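You operate a simulated robot arm through the tools that you are given. There is no shell and no other tool. Be economical: measure what you need, move in short steps, check, and stop when the job is done.

Carry out the task below with a simulated robot arm. There is one attempt and no reset: what you move stays moved.

TASK
Pack the wicker basket on the top of the wooden table. At the end: the yellow butter box is on the blue coaster; the tea sachet that says "lemon" from the top of the wooden table is in the wicker basket; the bolt wedge from the top of the wooden table stands where the green battery stood; the yellow battery labelled "20 %" from the top of the wooden table is in the wicker basket; the green battery stands where the yellow butter box stood; whatever was shut is shut again. Leave all else as you found it, and nothing knocked over.

Only the result counts: the job must be done as asked and must still hold three seconds after the hand-in. Knocking over, shifting, dropping, spilling or breaking anything else fails it.

THE ROBOT
A 7-joint arm with a two-finger parallel gripper, fixed in place. Base frame: the origin is at the foot of the arm, x ahead of it, y to its left, z up; the work surface is at about z = 0. Lengths are in cm, angles in degrees, forces in N, time in s.
With the tool pointing down near the work surface it reaches from about 22 to 58 cm from the base axis. Its first joint turns from -66.0 to 66.0 degrees. Payload 2.5 kg.
The TCP is the grasp point between the finger pads, 2.3 cm short of the fingertips. In the tool frame z runs along the fingers and y along their closing line. Largest opening 9.4 cm; finger width 3.8, thickness 1; the body of the gripper, 5.4 by 9.6 cm, starts 3.9 cm behind the TCP.
Orientation is that of the tool frame in the base frame, as a unit quaternion [w, x, y, z]. With the fingers straight down and closing along the base's y, the tool's x points along the base's -x, its y along +y and its z along -z.

THE INTERFACE
- The arm moves only by the tool servo_tool. Its argument "deltas" is a list that holds one entry, the list of rows, each a list of 7 numbers: the shift along the tool's x, y, z in cm, then the turn, a rotation vector about the tool's x, y, z in degrees, then the closure in counts, from 0 (fully open) to 255 (shut). In form: [[[tx, ty, tz, rx, ry, rz, hand], ...]]. A call has 1 to 20 rows; each row shifts and turns the commanded pose from where the row before left it, along the tool's axes as they then stand. Rows are played at 5 a second. More than 5 cm and 8.6 degrees between two rows, or a gripper value outside its range, and nothing of the call is played. A pose out of reach is approached as far as the arm can. The call stops where the force on the tool passes 40 N (or 10 N more than at its start, if that is more) or the arm is blocked; 0.2 s more then pass. Each finger travels about 10.8 cm/s and halts on what it meets, pressing with about 36 N; the grip force reading is that of the motor and also rises with nothing between the fingers. The clock runs only during rows and for 0.2 s after the last one: add rows that do not move to give the fingers time. It gives the time, the measured TCP pose, the force on the tool (base axes), the opening and the grip force at its end, in the units of the frame above (readings bear some noise).
- Cameras (640 x 400 px; columns grow to the right, rows downward): "scene" is fixed at [11.9, -43.03, 52.87]; the picture's right is [0.75, -0.66, 0.00], its down [-0.56, -0.64, -0.53] and it looks along [0.35, 0.40, -0.85] (base axes); focal length 214 px, centre (320, 200). "wrist" rides on the gripper at [8.6, 1.6, -7.4] in the tool frame; the picture's right is [-0.18, 0.98, 0.00], its down [-0.58, -0.11, -0.81] and it looks along [-0.79, -0.15, 0.59] (tool axes); focal length 243 px, centre (320, 200). There is no depth. A picture from a camera that has moved, and an enlarged one, comes with that camera's place and axes in the base frame and with its lens. The place of the scene camera against the robot may be out by one fixed shift of up to 1.8 cm in any direction.
- capture(camera): a new picture of that camera. The clock stands still meanwhile.
- inspect(camera, box): a new picture of the part [left, top, right, bottom] of that camera's present view, enlarged. The clock stands still meanwhile.
- hand_in(): hands the job in; it is judged then, once.

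Work in short steps. Places have to be worked out from the pictures, the camera data and where the tool is seen: move nearer, look again, correct. Check each grasp and each placing, and mend what went wrong. You have 120 turns and 64 pictures in all, those below and enlarged ones among them. Open the gripper and draw the arm clear of the work before you hand the job in, unless the task says otherwise; then end with one line.

The tools are called after "Emit:" as name(argument=value, ...) on one line, values as JSON. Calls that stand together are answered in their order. servo_tool: Moves the arm, as the interface text tells. Its arguments: {"type":"object","properties":{"deltas":{"type":"array","items":{"type":"array","items":{"type":"array","items":{"type":"number"}}}}},"required":["deltas"]} The other tools are called the same way: capture (camera) takes a picture; inspect (camera, box) takes an enlarged picture of a part of a camera's view; hand_in () hands the job in.

At the start:

```text
time_s: 0.0
position: [31.43, 12.97, 41.25]
ee_rot: [0.0, 0.0, 1.0, 0.0]
ft_force: [-0.4, 0.5, 0.1]
opening: 9.4
gripper_force: 0.0
```

scene: 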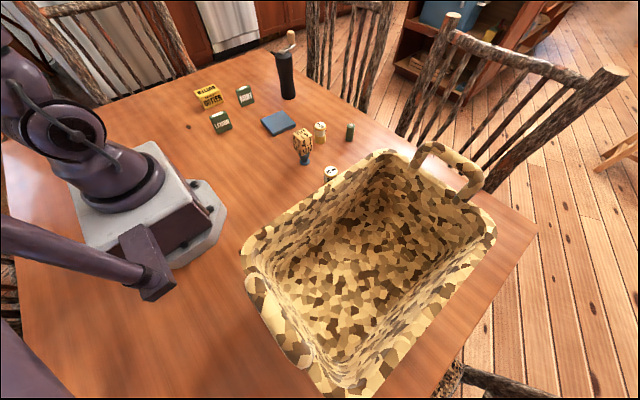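
wrist: 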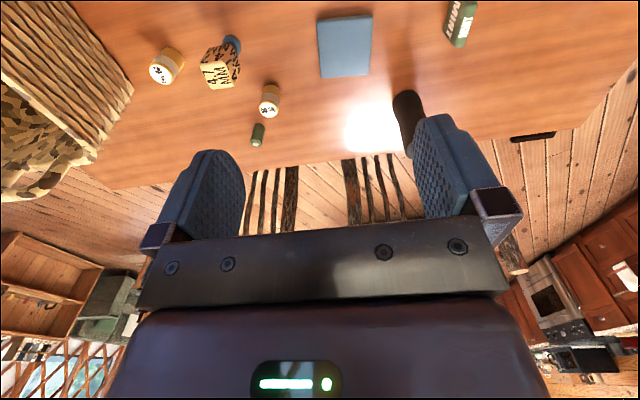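

The scene shows small objects near the far left of the table; I enlarge both views to read labels.

Emit:
inspect(camera="scene", box=[180, 70, 380, 195])

Emit:
inspect(camera="wrist", box=[120, 0, 520, 160])

```text
3.20 times, centred on (280, 132) of scene
camera zoom: at [11.9, -43.03, 52.87], right [0.75, -0.66, 0.0], down [-0.56, -0.64, -0.53], along [0.35, 0.4, -0.85], focal length 686 px, centre (448, 416)
```

zoom: 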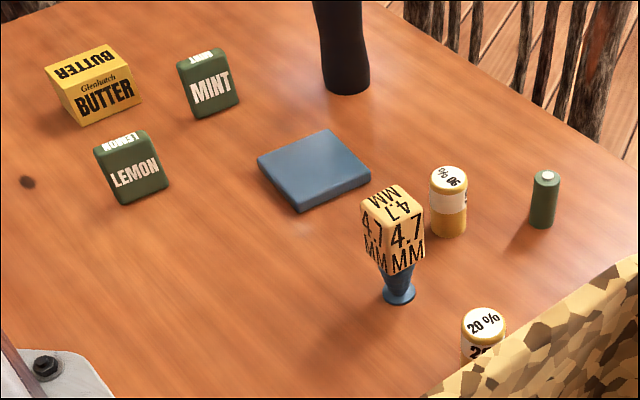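

```text
1.60 times, centred on (320, 80) of wrist
camera zoom: at [22.75, 14.84, 48.77], right [0.18, 0.98, 0.0], down [0.58, -0.11, 0.81], along [0.79, -0.15, -0.59], focal length 388 px, centre (320, 392)
```

zoom: 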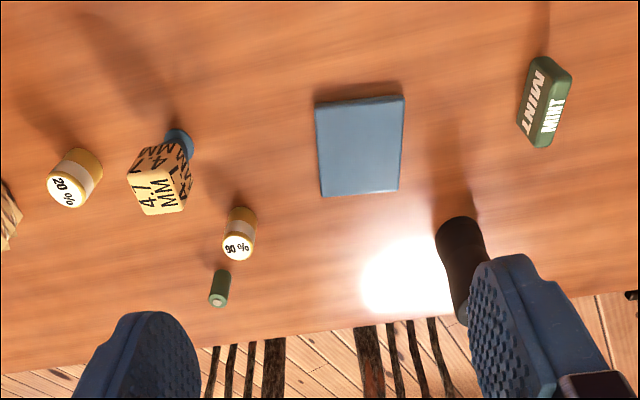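

Labels are readable. Wedge ≈ the "4.7 MM" piece on the blue foot; I move over the left cluster to locate butter, lemon and mint precisely.

Emit:
servo_tool(deltas=[[[1.2, 3.7, 2.4, 0, 0, 0, 0], [1.2, 3.7, 2.4, 0, 0, 0, 0], [1.2, 3.7, 2.4, 0, 0, 0, 0], [1.2, 3.7, 2.4, 0, 0, 0, 0], [1.2, 3.7, 2.4, 0, 0, 0, 0], [1.2, 3.7, 2.4, 0, 0, 0, 0], [0, 0, 0, 0, 0, 0, 0]]])

Emit:
capture(camera="wrist")

Emit:
capture(camera="scene")

```text
time_s: 1.6
position: [24.71, 35.17, 26.87]
ee_rot: [0.001, 0.0, 1.0, 0.0]
ft_force: [0.8, -0.3, -0.3]
opening: 9.45
gripper_force: 0.0
```

```text
59 pictures are left
camera wrist: at [15.97, 36.96, 34.39], right [0.18, 0.98, 0.0], down [0.58, -0.11, 0.81], along [0.79, -0.15, -0.59], focal length 243 px, centre (320, 200)
```

wrist: 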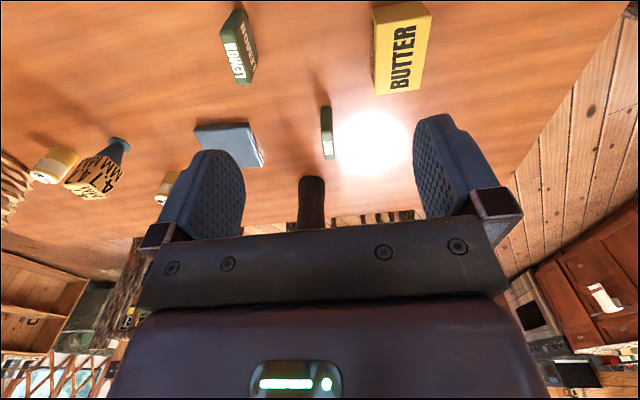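

```text
58 pictures are left
```

scene: 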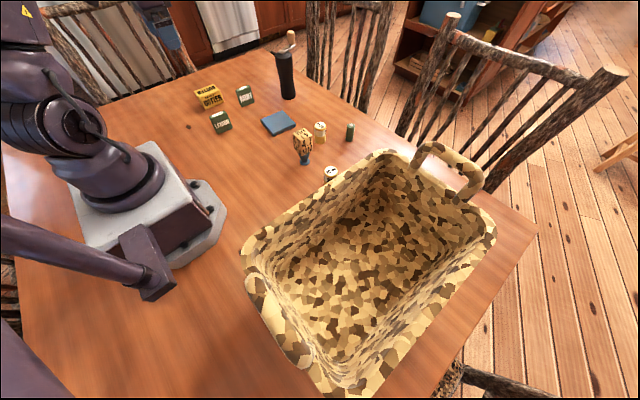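

Butter's long side looks roughly along x. I shift so the camera faces it squarely and zoom.

Emit:
servo_tool(deltas=[[[2.0, 3.5, 0, 0, 0, 0, 0], [2.0, 3.5, 0, 0, 0, 0, 0], [0, 0, 0, 0, 0, 0, 0]]])

Emit:
inspect(camera="wrist", box=[120, 0, 440, 200])

```text
time_s: 2.4
position: [20.63, 42.42, 26.96]
ee_rot: [0.0, -0.001, 1.0, 0.001]
ft_force: [-0.1, -0.3, 0.0]
opening: 9.4
gripper_force: 0.1
```

```text
2.00 times, centred on (280, 100) of wrist
camera zoom: at [11.91, 44.19, 34.49], right [0.18, 0.98, 0.0], down [0.58, -0.11, 0.81], along [0.79, -0.15, -0.59], focal length 485 px, centre (400, 400)
```

zoom: 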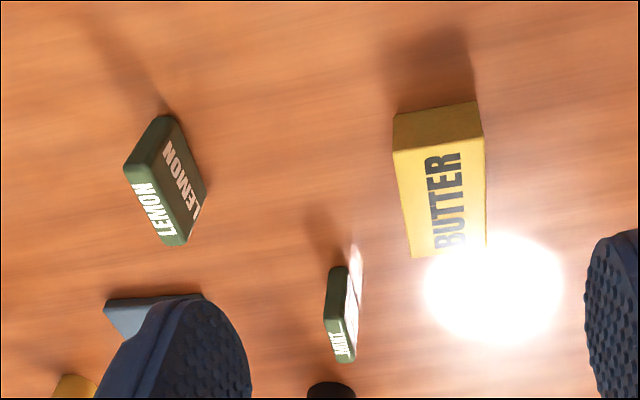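

Butter box measured: centre ≈ (30.2, 43.7), ~7.7×5.3×4.8 cm, long side along x. I move above it and check alignment.

Emit:
servo_tool(deltas=[[[-3.2, 0.43, 3.6, 0, 0, 0, 0], [-3.2, 0.43, 3.6, 0, 0, 0, 0], [-3.2, 0.43, 3.6, 0, 0, 0, 0], [0, 0, 3.2, 0, 0, 0, 0], [0, 0, 0, 0, 0, 0, 0]]])

Emit:
capture(camera="wrist")

```text
time_s: 3.6
position: [29.82, 43.5, 12.92]
ee_rot: [0.0, 0.0, 1.0, 0.0]
ft_force: [0.0, -0.7, 0.3]
opening: 9.38
gripper_force: 0.1
```

```text
56 pictures are left
camera wrist: at [21.15, 45.32, 20.43], right [0.18, 0.98, 0.0], down [0.58, -0.11, 0.81], along [0.79, -0.15, -0.59], focal length 243 px, centre (320, 200)
```

wrist: 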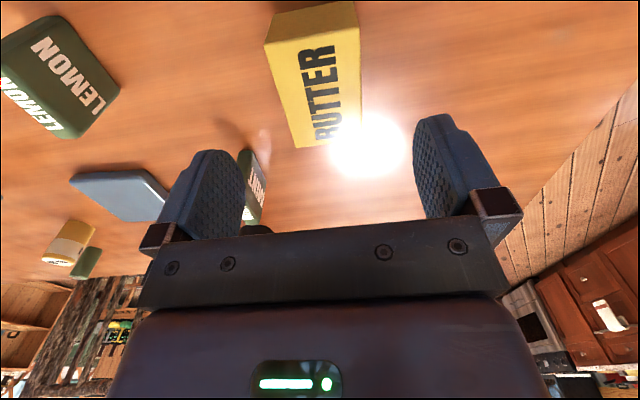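

Estimate confirmed (centre ≈ (30.3, 43.7)). Descend and grip.

Emit:
servo_tool(deltas=[[[-0.4, 0.2, 3.3, 0, 0, 0, 0], [0, 0, 3.3, 0, 0, 0, 0], [0, 0, 3.1, 0, 0, 0, 0], [0, 0, 0, 0, 0, 0, 0], [0, 0, 0, 0, 0, 0, 120], [0, 0, 0, 0, 0, 0, 180], [0, 0, 0, 0, 0, 0, 255], [0, 0, 0, 0, 0, 0, 255]]])

Emit:
inspect(camera="wrist", box=[0, 0, 640, 400])

```text
time_s: 5.4
position: [30.14, 43.56, 3.16]
ee_rot: [-0.001, 0.0, 1.0, 0.0]
ft_force: [0.0, 0.3, -0.5]
opening: 5.59
gripper_force: 36.3
```

```text
1.00 times, centred on (320, 200) of wrist
camera zoom: at [21.44, 45.39, 10.71], right [0.18, 0.98, 0.0], down [0.58, -0.11, 0.81], along [0.79, -0.15, -0.59], focal length 243 px, centre (320, 200)
```

zoom: 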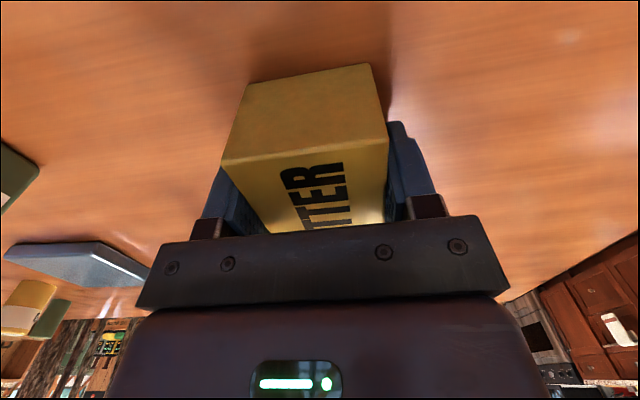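

Butter held (5.5 cm). Lift and carry to a spot behind the coaster to view it.

Emit:
servo_tool(deltas=[[[0, 0, -2, 0, 0, 0, 255], [0, 0, -5, 0, 0, 0, 255], [0, 0, -5, 0, 0, 0, 255], [0, 0, -5, 0, 0, 0, 255], [0, -4, 0, 0, 0, 0, 255], [0, -4, 0, 0, 0, 0, 255], [0, -4, 0, 0, 0, 0, 255], [0, -4, 0, 0, 0, 0, 255], [0, -4, 0, 0, 0, 0, 255], [0, -4, 0, 0, 0, 0, 255], [0, -4, 0, 0, 0, 0, 255], [0, 0, 0, 0, 0, 0, 255]]])

Emit:
capture(camera="wrist")

```text
time_s: 8.0
position: [30.1, 15.66, 20.27]
ee_rot: [0.0, 0.001, 1.0, 0.0]
ft_force: [0.3, -0.8, -0.5]
opening: 5.58
gripper_force: 36.0
```

```text
54 pictures are left
camera wrist: at [21.41, 17.47, 27.72], right [0.18, 0.98, 0.0], down [0.58, -0.11, 0.81], along [0.79, -0.15, -0.59], focal length 243 px, centre (320, 200)
```

wrist: 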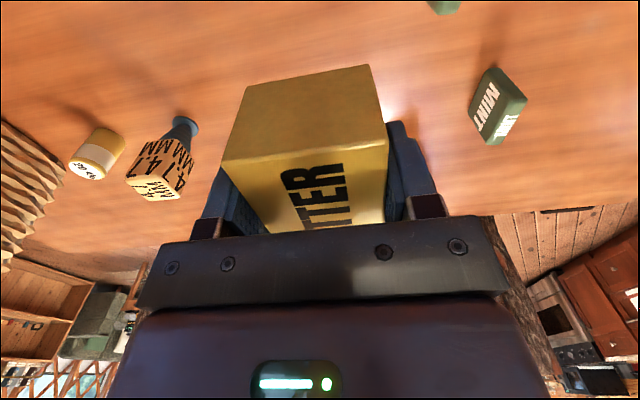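

Coaster hidden by the box, but two earlier views agree on centre ≈ (42.5, 15.6). Move above it and check with the scene camera.

Emit:
servo_tool(deltas=[[[-4.1, 0, 1, 0, 0, 0, 255], [-4.1, 0, 3, 0, 0, 0, 255], [-4.1, 0, 2.5, 0, 0, 0, 255], [0, 0, 3.5, 0, 0, 3, 255], [0, 0, 3.5, 0, 0, 3, 255], [0, 0, 0, 0, 0, 0, 255]]])

Emit:
inspect(camera="scene", box=[200, 70, 360, 170])

Emit:
capture(camera="wrist")

```text
refused: row 2 steps farther than a row can; nothing moved
```

```text
4.00 times, centred on (280, 120) of scene
camera zoom: at [11.9, -43.03, 52.87], right [0.75, -0.66, 0.0], down [-0.56, -0.64, -0.53], along [0.35, 0.4, -0.85], focal length 858 px, centre (480, 520)
```

zoom: 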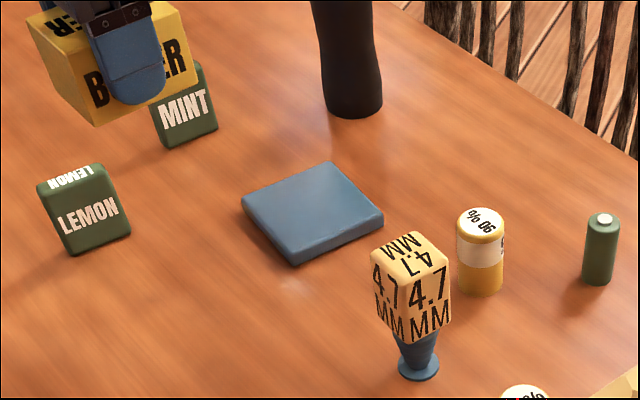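

```text
52 pictures are left
camera wrist: at [21.41, 17.47, 27.72], right [0.18, 0.98, 0.0], down [0.58, -0.11, 0.81], along [0.79, -0.15, -0.59], focal length 243 px, centre (320, 200)
```

wrist: 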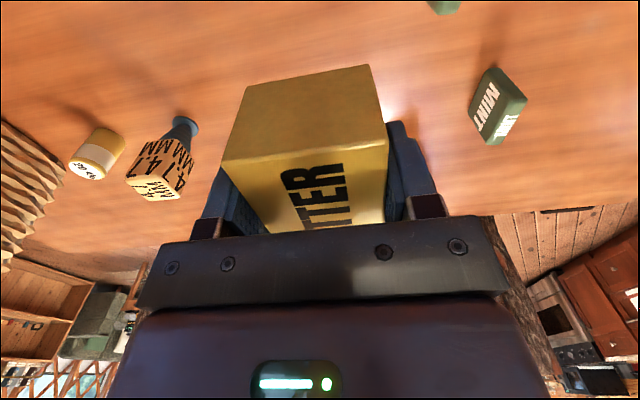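

A row was too long; I redo the move with shorter rows.

Emit:
servo_tool(deltas=[[[-4.1, 0, 1, 0, 0, 0, 255], [-4.1, 0, 2, 0, 0, 0, 255], [-4.1, 0, 2, 0, 0, 0, 255], [0, 0, 3, 0, 0, 3, 255], [0, 0, 2.5, 0, 0, 3, 255], [0, 0, 0, 0, 0, 0, 255]]])

Emit:
inspect(camera="scene", box=[200, 70, 360, 170])

```text
time_s: 9.4
position: [42.38, 15.71, 9.73]
ee_rot: [0.0, 0.054, 0.999, 0.0]
ft_force: [-0.7, 0.8, -0.2]
opening: 5.59
gripper_force: 35.8
```

```text
4.00 times, centred on (280, 120) of scene
camera zoom: at [11.9, -43.03, 52.87], right [0.75, -0.66, 0.0], down [-0.56, -0.64, -0.53], along [0.35, 0.4, -0.85], focal length 858 px, centre (480, 520)
```

zoom: 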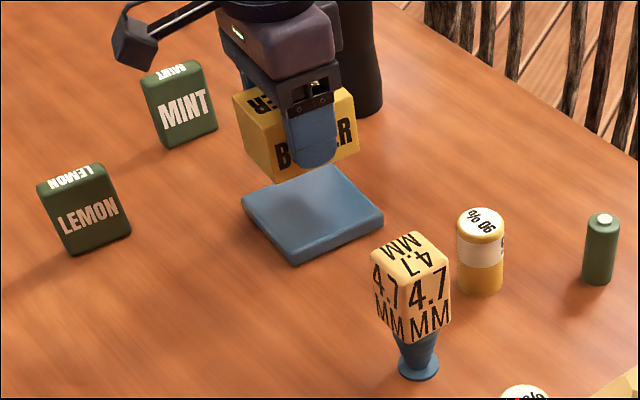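

Box is over the coaster and aligned. Lower gently until contact.

Emit:
servo_tool(deltas=[[[0, 0, 2.5, 0, 0, 0, 255], [0, 0, 2.2, 0, 0, 0, 255], [0, 0, 0.3, 0, 0, 0, 255], [0, 0, 0.2, 0, 0, 0, 255], [0, 0, 0, 0, 0, 0, 255]]])

Emit:
inspect(camera="scene", box=[230, 90, 310, 140])

```text
time_s: 10.6
position: [42.87, 15.71, 4.68]
ee_rot: [0.004, 0.054, 0.999, 0.001]
ft_force: [-3.2, -8.5, 38.2]
opening: 5.6
gripper_force: 36.1
```

```text
8.00 times, centred on (270, 115) of scene
camera zoom: at [11.88, -43.03, 52.87], right [0.75, -0.66, 0.0], down [-0.56, -0.64, -0.53], along [0.35, 0.4, -0.85], focal length 1716 px, centre (720, 880)
```

zoom: 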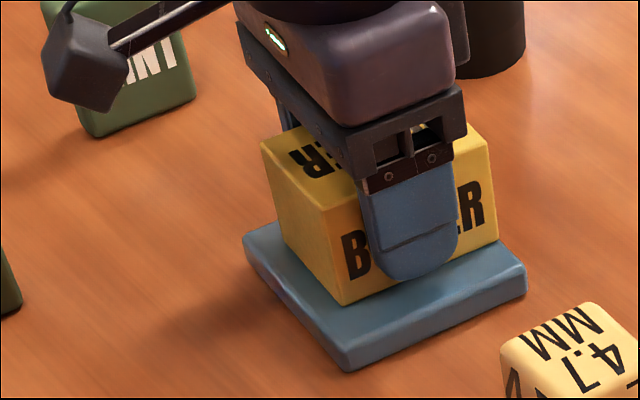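

On the coaster with contact force; relieve slightly, open and rise.

Emit:
servo_tool(deltas=[[[0, 0, -0.3, 0, 0, 0, 255], [0, 0, 0, 0, 0, 0, 200], [0, 0, 0, 0, 0, 0, 60], [0, 0, 0, 0, 0, 0, 0], [0, 0, 0, 0, 0, 0, 0], [0, 0, -2, 0, 0, 0, 0], [0, 0, -4, 0, 0, 0, 0], [0, 0, -4.5, 0, 0, 0, 0], [0, 0, -4.5, 0, 0, -3, 0], [0, 0, 0, 0, 0, -3, 0]]])

Emit:
inspect(camera="scene", box=[200, 70, 360, 170])

Emit:
capture(camera="wrist")

```text
time_s: 12.8
position: [42.58, 15.82, 20.15]
ee_rot: [0.0, -0.001, 1.0, 0.0]
ft_force: [0.4, 0.3, -0.4]
opening: 9.37
gripper_force: 0.1
```

```text
4.00 times, centred on (280, 120) of scene
camera zoom: at [11.9, -43.03, 52.87], right [0.75, -0.66, 0.0], down [-0.56, -0.64, -0.53], along [0.35, 0.4, -0.85], focal length 858 px, centre (480, 520)
```

zoom: 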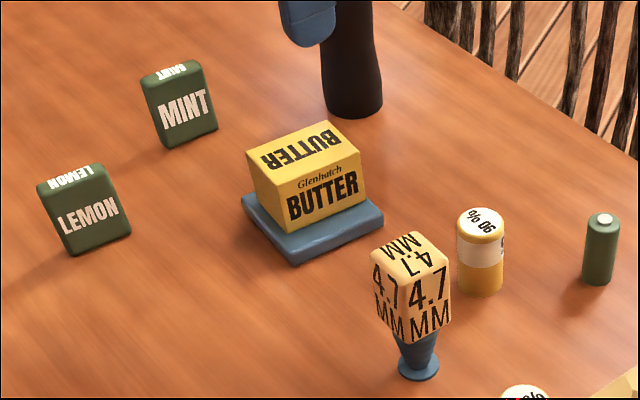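

```text
48 pictures are left
camera wrist: at [33.84, 17.66, 27.68], right [0.18, 0.98, 0.0], down [0.58, -0.11, 0.81], along [0.79, -0.15, -0.59], focal length 243 px, centre (320, 200)
```

wrist: 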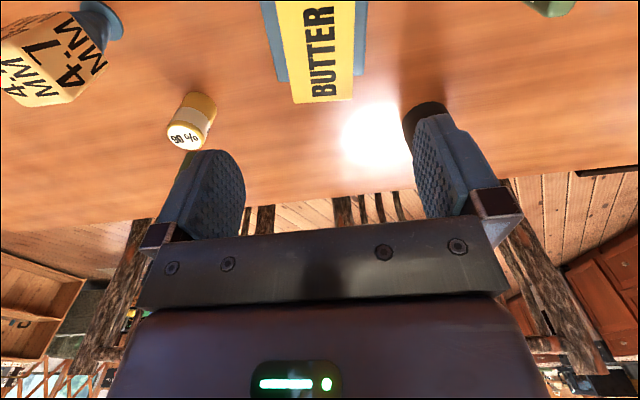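

Butter sits well on the unmoved coaster. Now go view the green battery.

Emit:
servo_tool(deltas=[[[0, -4.4, 0, 0, 0, 0, 0], [0, -4.4, 0, 0, 0, 0, 0], [0, -4.4, 0, 0, 0, 0, 0], [0, -4.4, 0, 0, 0, 0, 0], [-1.5, -4.4, 0, 0, 0, 0, 0], [0, 0, 0, 0, 0, 0, 0]]])

Emit:
inspect(camera="wrist", box=[160, 0, 480, 200])

```text
time_s: 14.2
position: [44.0, -6.29, 19.86]
ee_rot: [0.0, -0.001, 1.0, 0.0]
ft_force: [0.5, 0.3, -0.3]
opening: 9.38
gripper_force: 0.1
```

```text
2.00 times, centred on (320, 100) of wrist
camera zoom: at [35.39, -4.45, 27.29], right [0.18, 0.98, 0.0], down [0.58, -0.11, 0.81], along [0.79, -0.15, -0.59], focal length 485 px, centre (320, 400)
```

zoom: 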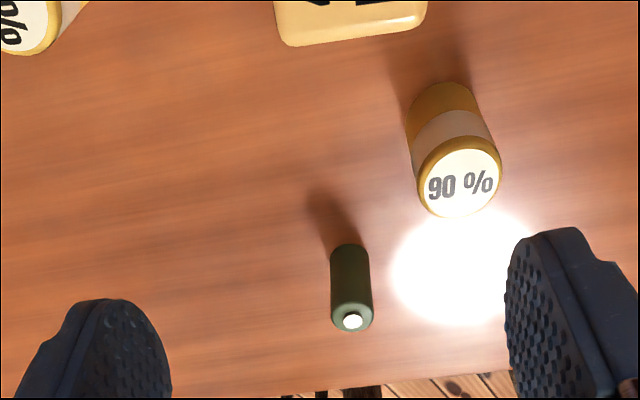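

Green battery ≈ (56.3, −6.4), ~2.7 cm thick, ~5.8 tall. Move above it, descending part way.

Emit:
servo_tool(deltas=[[[-4.1, 0, 1, 0, 0, 0, 0], [-4.1, 0, 2.2, 0, 0, 0, 0], [-4.1, -0.1, 2.2, 0, 0, 0, 0], [0, 0, 2, 0, 0, 0, 0], [0, 0, 0, 0, 0, 0, 0]]])

Emit:
capture(camera="wrist")

Emit:
inspect(camera="scene", box=[260, 70, 420, 170])

```text
time_s: 15.4
position: [56.32, -6.21, 12.45]
ee_rot: [-0.001, 0.001, 1.0, 0.0]
ft_force: [0.7, 0.4, -0.1]
opening: 9.41
gripper_force: 0.1
```

```text
46 pictures are left
camera wrist: at [47.71, -4.48, 19.87], right [0.18, 0.98, 0.0], down [0.58, -0.11, 0.81], along [0.79, -0.15, -0.59], focal length 243 px, centre (320, 200)
```

wrist: 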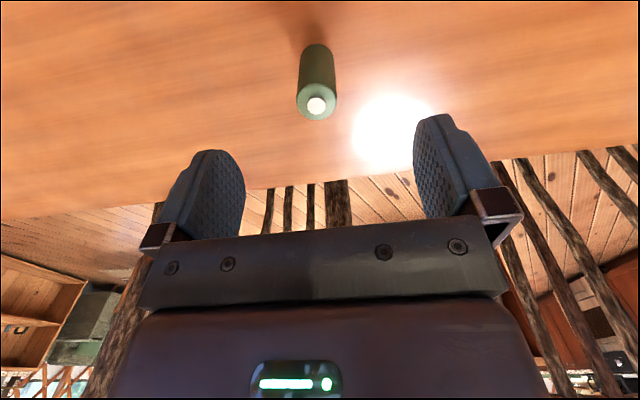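

```text
4.00 times, centred on (340, 120) of scene
camera zoom: at [11.9, -43.03, 52.87], right [0.75, -0.66, 0.0], down [-0.56, -0.64, -0.53], along [0.35, 0.4, -0.85], focal length 858 px, centre (240, 520)
```

zoom: 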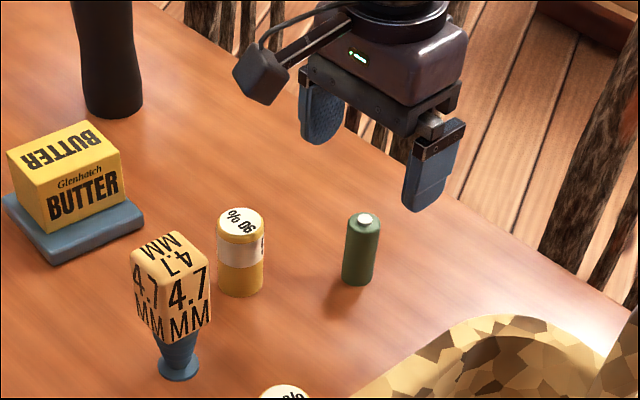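

Alignment good. Descend to z≈4 and grip.

Emit:
servo_tool(deltas=[[[0, -0.1, 3, 0, 0, 0, 0], [0, 0, 3, 0, 0, 0, 0], [0, 0, 2.4, 0, 0, 0, 0], [0, 0, 0, 0, 0, 0, 0], [0, 0, 0, 0, 0, 0, 120], [0, 0, 0, 0, 0, 0, 180], [0, 0, 0, 0, 0, 0, 230], [0, 0, 0, 0, 0, 0, 255], [0, 0, 0, 0, 0, 0, 255]]])

Emit:
capture(camera="wrist")

Emit:
inspect(camera="scene", box=[260, 70, 420, 170])

```text
time_s: 17.4
position: [56.56, -6.6, 3.73]
ee_rot: [0.0, 0.0, 1.0, 0.0]
ft_force: [0.0, 0.4, -0.6]
opening: 2.48
gripper_force: 36.1
```

```text
44 pictures are left
camera wrist: at [47.8, -4.88, 11.31], right [0.18, 0.98, 0.0], down [0.58, -0.11, 0.81], along [0.79, -0.15, -0.59], focal length 243 px, centre (320, 200)
```

wrist: 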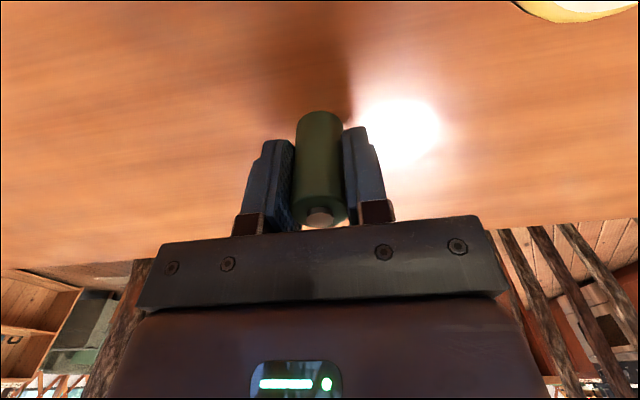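

```text
4.00 times, centred on (340, 120) of scene
camera zoom: at [11.9, -43.03, 52.87], right [0.75, -0.66, 0.0], down [-0.56, -0.64, -0.53], along [0.35, 0.4, -0.85], focal length 858 px, centre (240, 520)
```

zoom: 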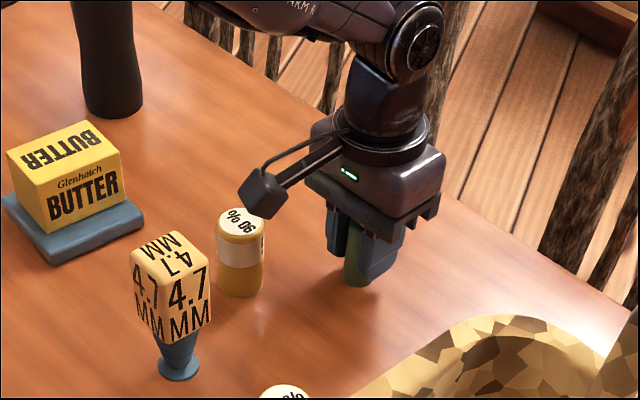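

Battery held (2.5 cm). Lift, retract, and carry to above the butter's old spot (30.2, 43.6).

Emit:
servo_tool(deltas=[[[0, 0, -3, 0, 0, 0, 255], [0, 0, -4.5, 0, 0, 0, 255], [0, 0, -4.8, 0, 0, 0, 255], [0, 0, -4.8, 0, 0, 0, 255], [4.1, 0, 0, 0, 0, 0, 255], [4.1, 0, 0, 0, 0, 0, 255], [4.1, 0, 0, 0, 0, 0, 255], [4.1, 0, 0, 0, 0, 0, 255], [4.1, 0, 0, 0, 0, 0, 255], [0.5, 4.55, 0, 0, 0, 0, 255], [0.5, 4.55, 0, 0, 0, 0, 255], [0.5, 4.55, 0, 0, 0, 0, 255], [0.5, 4.55, 0, 0, 0, 0, 255], [0.5, 4.55, 0, 0, 0, 0, 255], [0.5, 4.55, 0, 0, 0, 0, 255], [0.5, 4.55, 0, 0, 0, 0, 255], [0.5, 4.55, 0, 0, 0, 0, 255], [0.5, 4.55, 0, 0, 0, 0, 255], [0.5, 4.55, 0, 0, 0, 0, 255], [0.5, 4.55, 0, 0, 0, 0, 255]]])

Emit:
capture(camera="scene")

```text
time_s: 21.6
position: [29.93, 43.41, 20.96]
ee_rot: [0.0, 0.0, 1.0, 0.0]
ft_force: [-0.3, -0.6, -0.7]
opening: 2.45
gripper_force: 36.1
```

```text
42 pictures are left
```

scene: 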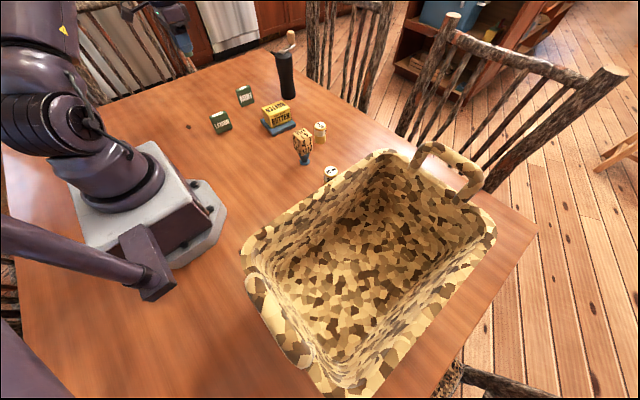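

Now lower the battery onto the butter's old spot with gentle final steps.

Emit:
servo_tool(deltas=[[[-0.2, 0.2, 4.5, 0, 0, 0, 255], [0, 0, 4.5, 0, 0, 0, 255], [0, 0, 4.5, 0, 0, 0, 255], [0, 0, 3, 0, 0, 0, 255], [0, 0, 0.3, 0, 0, 0, 255], [0, 0, 0, 0, 0, 0, 255]]])

Emit:
capture(camera="wrist")

```text
time_s: 23.0
position: [30.48, 43.63, 4.21]
ee_rot: [-0.001, 0.0, 1.0, 0.0]
ft_force: [0.5, -0.2, -0.6]
opening: 2.45
gripper_force: 35.8
```

```text
41 pictures are left
camera wrist: at [21.73, 45.4, 11.68], right [0.18, 0.98, 0.0], down [0.58, -0.11, 0.81], along [0.79, -0.15, -0.59], focal length 243 px, centre (320, 200)
```

wrist: 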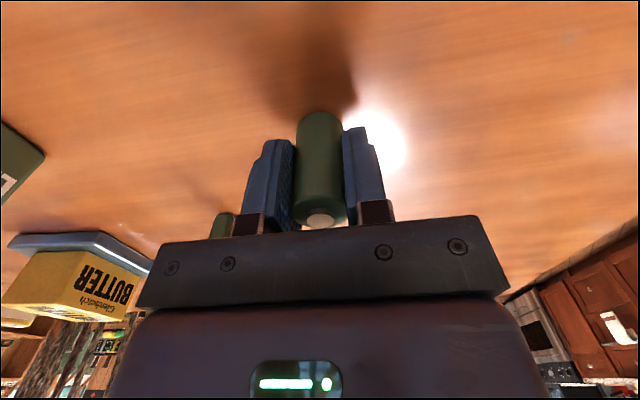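

No contact yet; a few small steps down.

Emit:
servo_tool(deltas=[[[0, 0, 0.2, 0, 0, 0, 255], [0, 0, 0.1, 0, 0, 0, 255], [0, 0, 0.1, 0, 0, 0, 255], [0, 0, 0, 0, 0, 0, 255]]])

```text
time_s: 24.0
position: [30.64, 43.71, 3.87]
ee_rot: [0.0, 0.0, 1.0, 0.0]
ft_force: [-0.6, 0.3, 2.9]
opening: 2.44
gripper_force: 35.6
```

Light contact (2.9 N). Open and rise.

Emit:
servo_tool(deltas=[[[0, 0, 0, 0, 0, 0, 200], [0, 0, 0, 0, 0, 0, 120], [0, 0, 0, 0, 0, 0, 0], [0, 0, 0, 0, 0, 0, 0], [0, 0, -2, 0, 0, 0, 0], [0, 0, -4, 0, 0, 0, 0], [0, 0, -4.5, 0, 0, 0, 0], [0, 0, -4.5, 0, 0, 0, 0], [4.5, 0, -2, 0, 0, 0, 0], [0, 0, 0, 0, 0, 0, 0]]])

Emit:
capture(camera="wrist")

```text
time_s: 26.2
position: [26.27, 43.91, 20.89]
ee_rot: [0.0, -0.001, 1.0, 0.001]
ft_force: [0.2, 0.3, -0.5]
opening: 9.4
gripper_force: 0.1
```

```text
40 pictures are left
camera wrist: at [17.49, 45.74, 28.4], right [0.18, 0.98, 0.0], down [0.58, -0.11, 0.81], along [0.79, -0.15, -0.59], focal length 243 px, centre (320, 200)
```

wrist: 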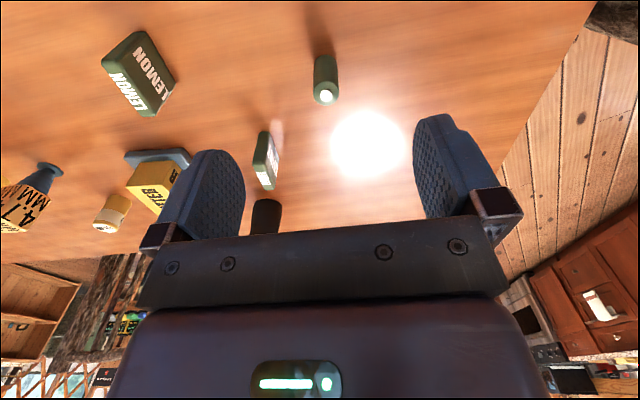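

Green battery stands in the butter's place. Now travel to view the wedge.

Emit:
servo_tool(deltas=[[[0, -4.4, 0, 0, 0, 0, 0], [0, -4.4, 0, 0, 0, 0, 0], [0, -4.4, 0, 0, 0, 0, 0], [0, -4.4, 0, 0, 0, 0, 0], [0, -4.4, 0, 0, 0, 0, 0], [0, -4.4, 0, 0, 0, 0, 0], [0, -4.4, 0, 0, 0, 0, 0], [0, -4.4, 0, 0, 0, 0, 0], [0, -4.4, 0, 0, 0, 0, 0], [0, -4.4, 0, 0, 0, 0, 0], [0, -4.4, 0, 0, 0, 0, 0], [0, 0, 0, 0, 0, 0, 0]]])

Emit:
inspect(camera="wrist", box=[160, 0, 480, 200])

Emit:
capture(camera="wrist")

```text
time_s: 28.8
position: [26.03, -4.66, 20.96]
ee_rot: [0.0, 0.0, 1.0, 0.0]
ft_force: [-0.1, -0.3, 0.9]
opening: 9.4
gripper_force: 0.0
```

```text
2.00 times, centred on (320, 100) of wrist
camera zoom: at [17.34, -2.8, 28.43], right [0.18, 0.98, 0.0], down [0.58, -0.11, 0.81], along [0.79, -0.15, -0.59], focal length 485 px, centre (320, 400)
```

zoom: 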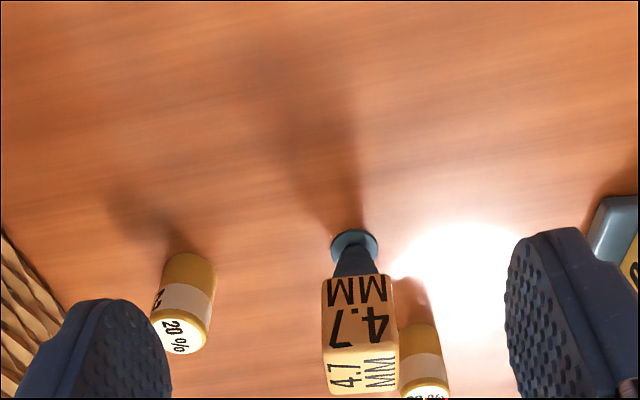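

```text
38 pictures are left
camera wrist: at [17.34, -2.8, 28.43], right [0.18, 0.98, 0.0], down [0.58, -0.11, 0.81], along [0.79, -0.15, -0.59], focal length 243 px, centre (320, 200)
```

wrist: 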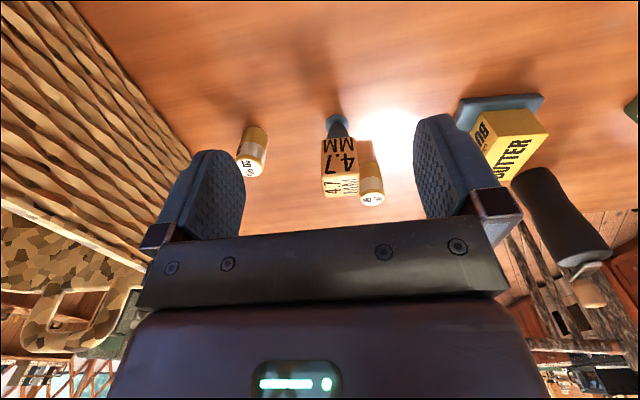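

Wedge: foot at ≈ (37.9, −4.3), block ≈ 4×3.7 cm from z≈6 to ≈11.4, yawed ~4.5°. Move above with a 4° turn and check.

Emit:
servo_tool(deltas=[[[-4, 0.15, 0, 0, 0, 0, 0], [-4, 0.15, 0, 0, 0, 0, 0], [-3.9, 0.15, 0, 0, 0, 4.5, 0], [0, 0, 3, 0, 0, 0, 0], [0, 0, 2.2, 0, 0, 0, 0], [0, 0, 0, 0, 0, 0, 0]]])

Emit:
capture(camera="wrist")

Emit:
inspect(camera="scene", box=[260, 90, 380, 190])

```text
time_s: 30.2
position: [37.82, -4.25, 15.69]
ee_rot: [0.0, 0.039, 0.999, 0.001]
ft_force: [-0.5, -0.4, -0.2]
opening: 9.37
gripper_force: 0.1
```

```text
37 pictures are left
camera wrist: at [29.2, -1.81, 23.18], right [0.26, 0.97, 0.0], down [0.57, -0.15, 0.81], along [0.78, -0.21, -0.59], focal length 243 px, centre (320, 200)
```

wrist: 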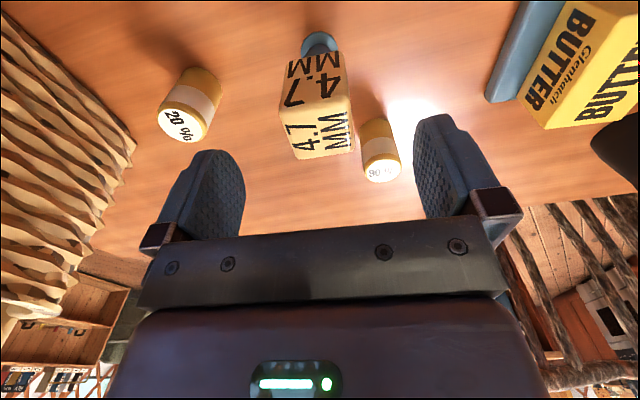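

```text
4.00 times, centred on (320, 140) of scene
camera zoom: at [11.9, -43.03, 52.87], right [0.75, -0.66, 0.0], down [-0.56, -0.64, -0.53], along [0.35, 0.4, -0.85], focal length 858 px, centre (320, 440)
```

zoom: 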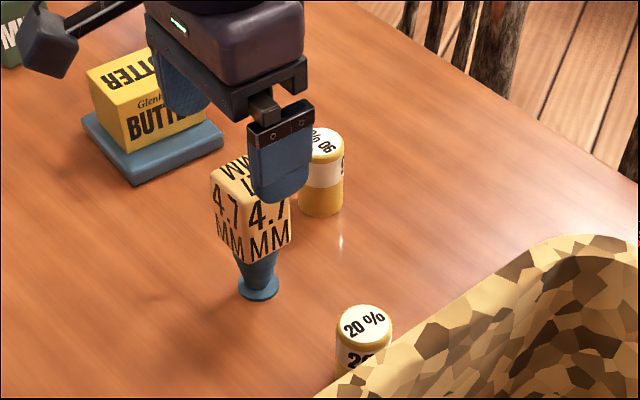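

Aligned. Descend with fingers around the block and grip gently.

Emit:
servo_tool(deltas=[[[-0.1, 0.05, 2.5, 0, 0, 0, 0], [0, 0, 2.5, 0, 0, 0, 0], [0, 0, 2, 0, 0, 0, 0], [0, 0, 0, 0, 0, 0, 0], [0, 0, 0, 0, 0, 0, 100], [0, 0, 0, 0, 0, 0, 140], [0, 0, 0, 0, 0, 0, 180], [0, 0, 0, 0, 0, 0, 255], [0, 0, 0, 0, 0, 0, 255]]])

Emit:
capture(camera="wrist")

Emit:
inspect(camera="scene", box=[260, 90, 380, 190])

```text
time_s: 32.2
position: [38.0, -4.2, 8.71]
ee_rot: [0.0, 0.04, 0.999, 0.0]
ft_force: [-0.1, -1.1, -0.5]
opening: 4.17
gripper_force: 36.0
```

```text
35 pictures are left
camera wrist: at [29.49, -1.72, 16.15], right [0.26, 0.97, 0.0], down [0.57, -0.15, 0.81], along [0.78, -0.21, -0.59], focal length 243 px, centre (320, 200)
```

wrist: 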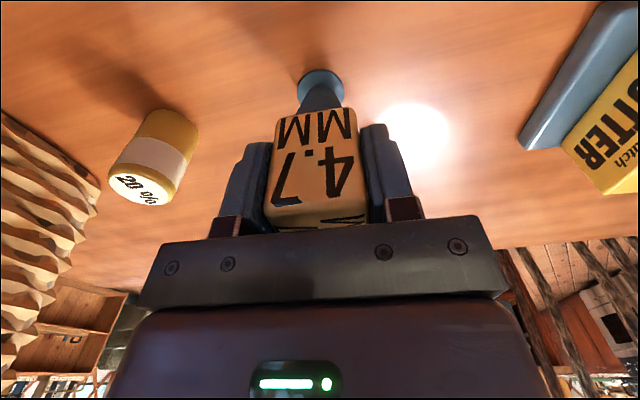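

```text
4.00 times, centred on (320, 140) of scene
camera zoom: at [11.9, -43.03, 52.87], right [0.75, -0.66, 0.0], down [-0.56, -0.64, -0.53], along [0.35, 0.4, -0.85], focal length 858 px, centre (320, 440)
```

zoom: 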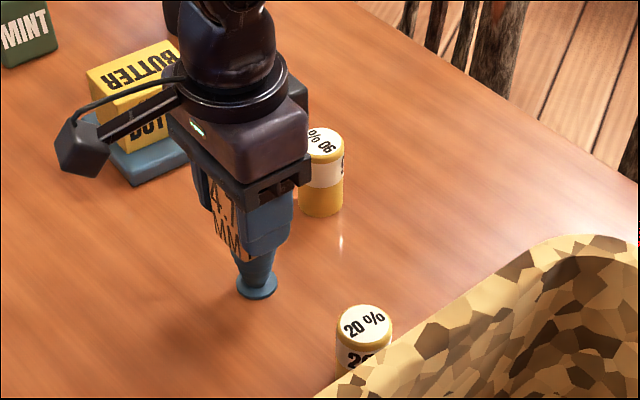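

Wedge gripped. Lift and carry to above the green battery's former spot (56.4, −6.5).

Emit:
servo_tool(deltas=[[[0, 0, -2, 0, 0, 0, 255], [0, 0, -3.5, 0, 0, 0, 255], [0, 0, -3.5, 0, 0, 0, 255], [0, 0, -3, 0, 0, 0, 255], [-3.7, -0.17, 0, 0, 0, 0, 255], [-3.7, -0.17, 0, 0, 0, 0, 255], [-3.7, -0.17, 0, 0, 0, 0, 255], [-3.7, -0.17, 0, 0, 0, 0, 255], [-3.7, -0.17, 0, 0, 0, 0, 255], [0, 0, 0, 0, 0, 0, 255]]])

Emit:
inspect(camera="scene", box=[260, 70, 420, 170])

```text
time_s: 34.4
position: [56.56, -6.75, 20.69]
ee_rot: [-0.001, 0.039, 0.999, 0.001]
ft_force: [0.0, -0.3, -1.6]
opening: 4.15
gripper_force: 36.1
```

```text
4.00 times, centred on (340, 120) of scene
camera zoom: at [11.9, -43.03, 52.87], right [0.75, -0.66, 0.0], down [-0.56, -0.64, -0.53], along [0.35, 0.4, -0.85], focal length 858 px, centre (240, 520)
```

zoom: 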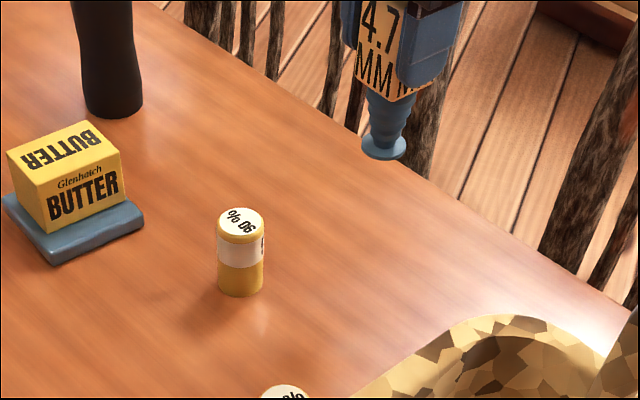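

Lower the wedge; stop just above contact.

Emit:
servo_tool(deltas=[[[0.1, 0.2, 3.5, 0, 0, 0, 255], [0, 0, 3.5, 0, 0, 0, 255], [0, 0, 3.5, 0, 0, 0, 255], [0, 0, 0.9, 0, 0, 0, 255], [0, 0, 0.2, 0, 0, 0, 255], [0, 0, 0, 0, 0, 0, 255]]])

Emit:
inspect(camera="scene", box=[260, 70, 420, 170])

```text
time_s: 35.8
position: [56.3, -6.14, 8.94]
ee_rot: [0.0, 0.04, 0.999, 0.0]
ft_force: [-0.2, -0.3, -2.2]
opening: 4.2
gripper_force: 36.1
```

```text
4.00 times, centred on (340, 120) of scene
camera zoom: at [11.9, -43.03, 52.87], right [0.75, -0.66, 0.0], down [-0.56, -0.64, -0.53], along [0.35, 0.4, -0.85], focal length 858 px, centre (240, 520)
```

zoom: 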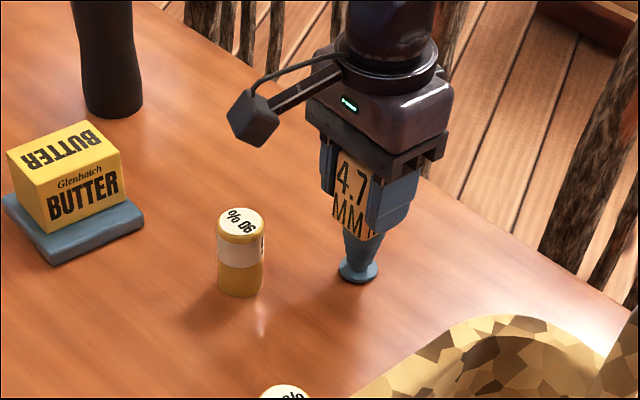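

Foot is over the exact old battery place; small steps to contact.

Emit:
servo_tool(deltas=[[[0, 0, 0.1, 0, 0, 0, 255], [0, 0, 0.1, 0, 0, 0, 255], [0, 0, 0, 0, 0, 0, 255]]])

```text
time_s: 36.6
position: [56.36, -6.21, 8.89]
ee_rot: [-0.001, 0.039, 0.999, 0.001]
ft_force: [-0.7, -0.4, -1.8]
opening: 4.18
gripper_force: 35.4
```

Emit:
servo_tool(deltas=[[[0, 0, 0.1, 0, 0, 0, 255], [0, 0, 0.1, 0, 0, 0, 255], [0, 0, 0, 0, 0, 0, 255]]])

```text
time_s: 37.4
position: [56.43, -6.1, 8.65]
ee_rot: [0.0, 0.039, 0.999, -0.001]
ft_force: [-2.1, -0.6, 1.6]
opening: 4.2
gripper_force: 35.4
```

Contact just made (force rose ~3.5 N). Open gradually and rise.

Emit:
servo_tool(deltas=[[[0, 0, 0, 0, 0, 0, 150], [0, 0, 0, 0, 0, 0, 120], [0, 0, 0, 0, 0, 0, 80], [0, 0, 0, 0, 0, 0, 0], [0, 0, 0, 0, 0, 0, 0], [0, 0, -2, 0, 0, 0, 0], [0, 0, -3.5, 0, 0, 0, 0], [0, 0, -3.5, 0, 0, 0, 0], [0, 0, -3, 0, 0, 0, 0], [0, 0, 0, 0, 0, 0, 0]]])

Emit:
inspect(camera="scene", box=[260, 70, 420, 170])

```text
time_s: 39.6
position: [56.48, -6.14, 20.7]
ee_rot: [0.001, 0.039, 0.999, 0.0]
ft_force: [0.3, -0.7, 0.8]
opening: 9.38
gripper_force: 0.1
```

```text
4.00 times, centred on (340, 120) of scene
camera zoom: at [11.9, -43.03, 52.87], right [0.75, -0.66, 0.0], down [-0.56, -0.64, -0.53], along [0.35, 0.4, -0.85], focal length 858 px, centre (240, 520)
```

zoom: 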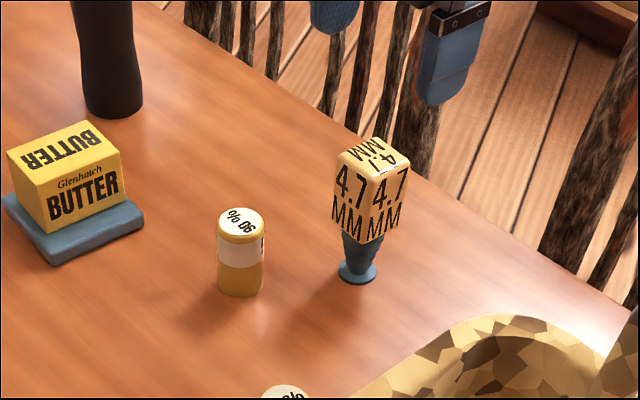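

Wedge stands. Now retract to view the 20 % battery and basket.

Emit:
servo_tool(deltas=[[[0, 0, -3, 0, 0, -4.5, 0], [4.7, 0, 0, 0, 0, 0, 0], [4.7, 0, 0, 0, 0, 0, 0], [4.7, 0, 0, 0, 0, 0, 0], [4.7, -0.5, -1, 0, 0, 0, 0], [4.7, -0.5, -1, 0, 0, 0, 0], [4.7, -0.5, -1, 0, 0, 0, 0], [0, -3, -2, 0, 0, 0, 0], [0, -3, -2, 0, 0, 0, 0], [0, 0, 0, 0, 0, 0, 0]]])

Emit:
capture(camera="wrist")

```text
time_s: 41.8
position: [28.03, -13.58, 30.81]
ee_rot: [0.0, 0.001, 1.0, 0.0]
ft_force: [0.8, 0.1, 0.0]
opening: 9.38
gripper_force: 0.1
```

```text
30 pictures are left
camera wrist: at [19.38, -11.9, 38.32], right [0.18, 0.98, 0.0], down [0.58, -0.11, 0.81], along [0.79, -0.15, -0.59], focal length 243 px, centre (320, 200)
```

wrist: 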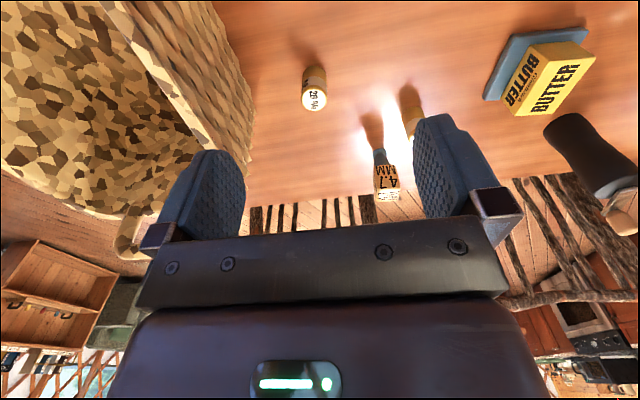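

20 % battery ≈ (37.4, −16.1), basket near wall at y≈−27, well clear. Move above the battery.

Emit:
servo_tool(deltas=[[[-1.88, -0.49, 3.36, 0, 0, 0, 0], [-1.88, -0.49, 3.36, 0, 0, 0, 0], [-1.88, -0.49, 3.36, 0, 0, 0, 0], [-1.88, -0.49, 3.36, 0, 0, 0, 0], [-1.88, -0.49, 3.36, 0, 0, 0, 0], [0, 0, 0, 0, 0, 0, 0]]])

Emit:
capture(camera="wrist")

```text
time_s: 43.2
position: [37.54, -16.36, 13.78]
ee_rot: [0.0, 0.001, 1.0, 0.001]
ft_force: [-1.0, 0.9, -0.4]
opening: 9.39
gripper_force: 0.0
```

```text
29 pictures are left
camera wrist: at [28.84, -14.56, 21.3], right [0.18, 0.98, 0.0], down [0.58, -0.11, 0.81], along [0.79, -0.15, -0.59], focal length 243 px, centre (320, 200)
```

wrist: 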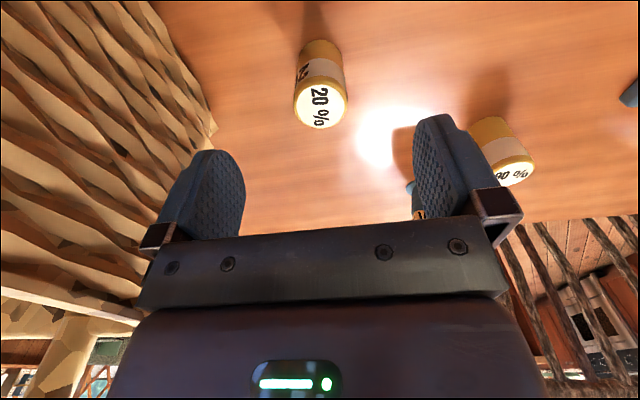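

Aligned. Descend and grip.

Emit:
servo_tool(deltas=[[[0, 0.15, 3, 0, 0, 0, 0], [0, 0, 3, 0, 0, 0, 0], [0, 0, 2.6, 0, 0, 0, 0], [0, 0, 0, 0, 0, 0, 0], [0, 0, 0, 0, 0, 0, 100], [0, 0, 0, 0, 0, 0, 160], [0, 0, 0, 0, 0, 0, 255], [0, 0, 0, 0, 0, 0, 255]]])

Emit:
capture(camera="wrist")

```text
time_s: 45.0
position: [37.77, -16.0, 5.34]
ee_rot: [-0.001, 0.0, 1.0, 0.0]
ft_force: [0.1, 1.2, -0.1]
opening: 3.63
gripper_force: 36.3
```

```text
28 pictures are left
camera wrist: at [28.98, -14.24, 12.76], right [0.18, 0.98, 0.0], down [0.58, -0.11, 0.81], along [0.79, -0.15, -0.59], focal length 243 px, centre (320, 200)
```

wrist: 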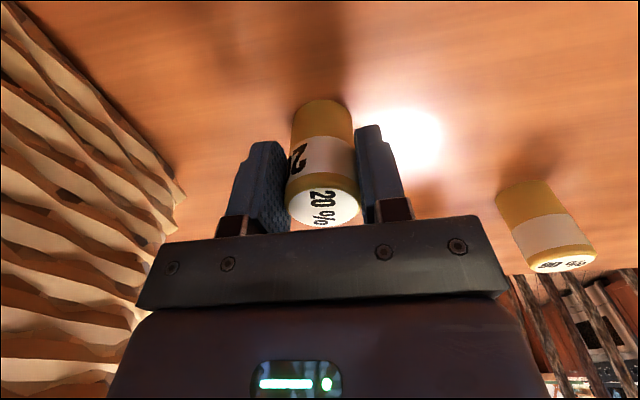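

Held. Lift high and look at the basket.

Emit:
servo_tool(deltas=[[[0, 0, -2.5, 0, 0, 0, 255], [0, 0, -4.5, 0, 0, 0, 255], [0, 0, -4.8, 0, 0, 0, 255], [0, 0, -4.8, 0, 0, 0, 255], [0, 0, -4.8, 0, 0, 0, 255], [0, 0, -4.8, 0, 0, 0, 255], [3.5, -3, 0, 0, 0, 0, 255], [3.5, -3, 0, 0, 0, 0, 255], [0, -4.5, 0, 0, 0, 0, 255], [0, -4.5, 0, 0, 0, 0, 255], [0, 0, 0, 0, 0, 0, 255]]])

Emit:
capture(camera="wrist")

Emit:
capture(camera="scene")

```text
time_s: 47.4
position: [30.49, -31.19, 31.72]
ee_rot: [-0.001, 0.0, 1.0, 0.0]
ft_force: [-0.4, 0.3, -0.1]
opening: 3.62
gripper_force: 36.2
```

```text
27 pictures are left
camera wrist: at [21.83, -29.38, 39.18], right [0.18, 0.98, 0.0], down [0.58, -0.11, 0.81], along [0.79, -0.15, -0.59], focal length 243 px, centre (320, 200)
```

wrist: 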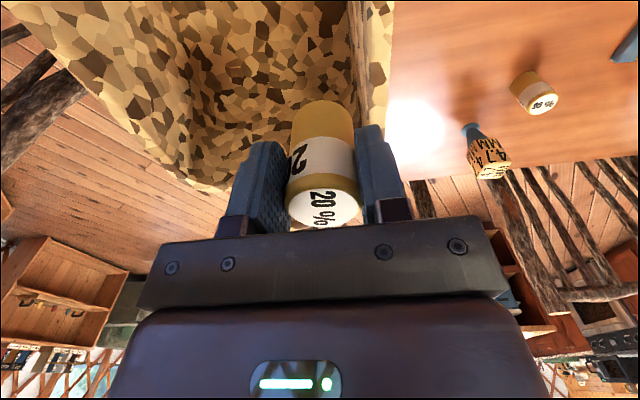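

```text
26 pictures are left
```

scene: 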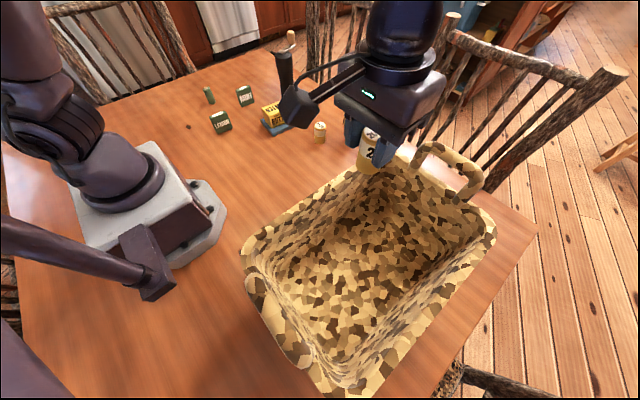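

Basket interior spans roughly x 11–46, y −28 to −50. I'll place the battery at ≈ (36, −37.5), lowering to above the floor first.

Emit:
servo_tool(deltas=[[[-2.75, -3.15, 0, 0, 0, 0, 255], [-2.75, -3.15, 0, 0, 0, 0, 255], [0, 0, 4.5, 0, 0, 0, 255], [0, 0, 4.5, 0, 0, 0, 255], [0, 0, 4.5, 0, 0, 0, 255], [0, 0, 0, 0, 0, 0, 255]]])

Emit:
inspect(camera="scene", box=[230, 80, 550, 280])

Emit:
capture(camera="wrist")

```text
time_s: 48.8
position: [35.97, -37.16, 17.66]
ee_rot: [-0.001, 0.0, 1.0, 0.0]
ft_force: [0.3, -0.7, 0.1]
opening: 3.64
gripper_force: 36.2
```

```text
2.00 times, centred on (390, 180) of scene
camera zoom: at [11.9, -43.03, 52.87], right [0.75, -0.66, 0.0], down [-0.56, -0.64, -0.53], along [0.35, 0.4, -0.85], focal length 429 px, centre (180, 240)
```

zoom: 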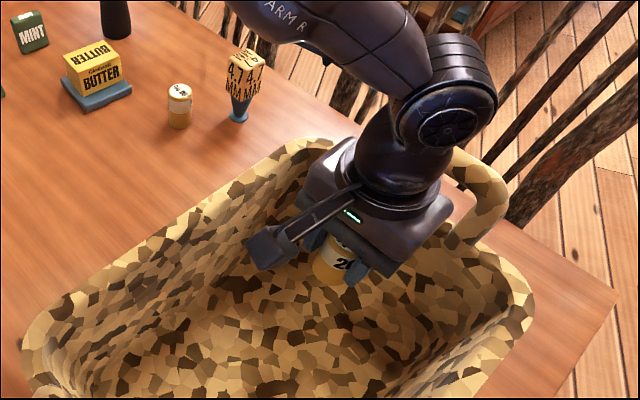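

```text
24 pictures are left
camera wrist: at [27.29, -35.51, 25.18], right [0.18, 0.98, 0.0], down [0.58, -0.11, 0.81], along [0.79, -0.15, -0.59], focal length 243 px, centre (320, 200)
```

wrist: 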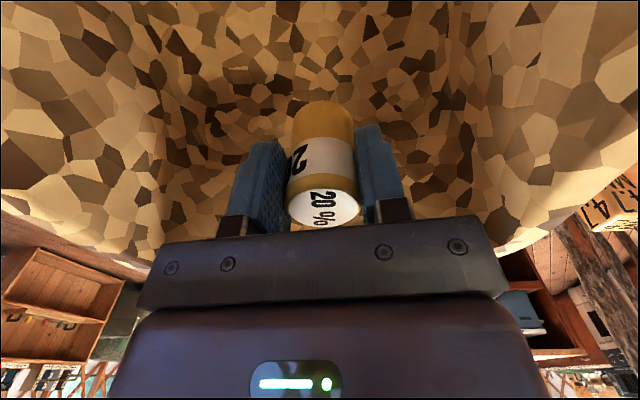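

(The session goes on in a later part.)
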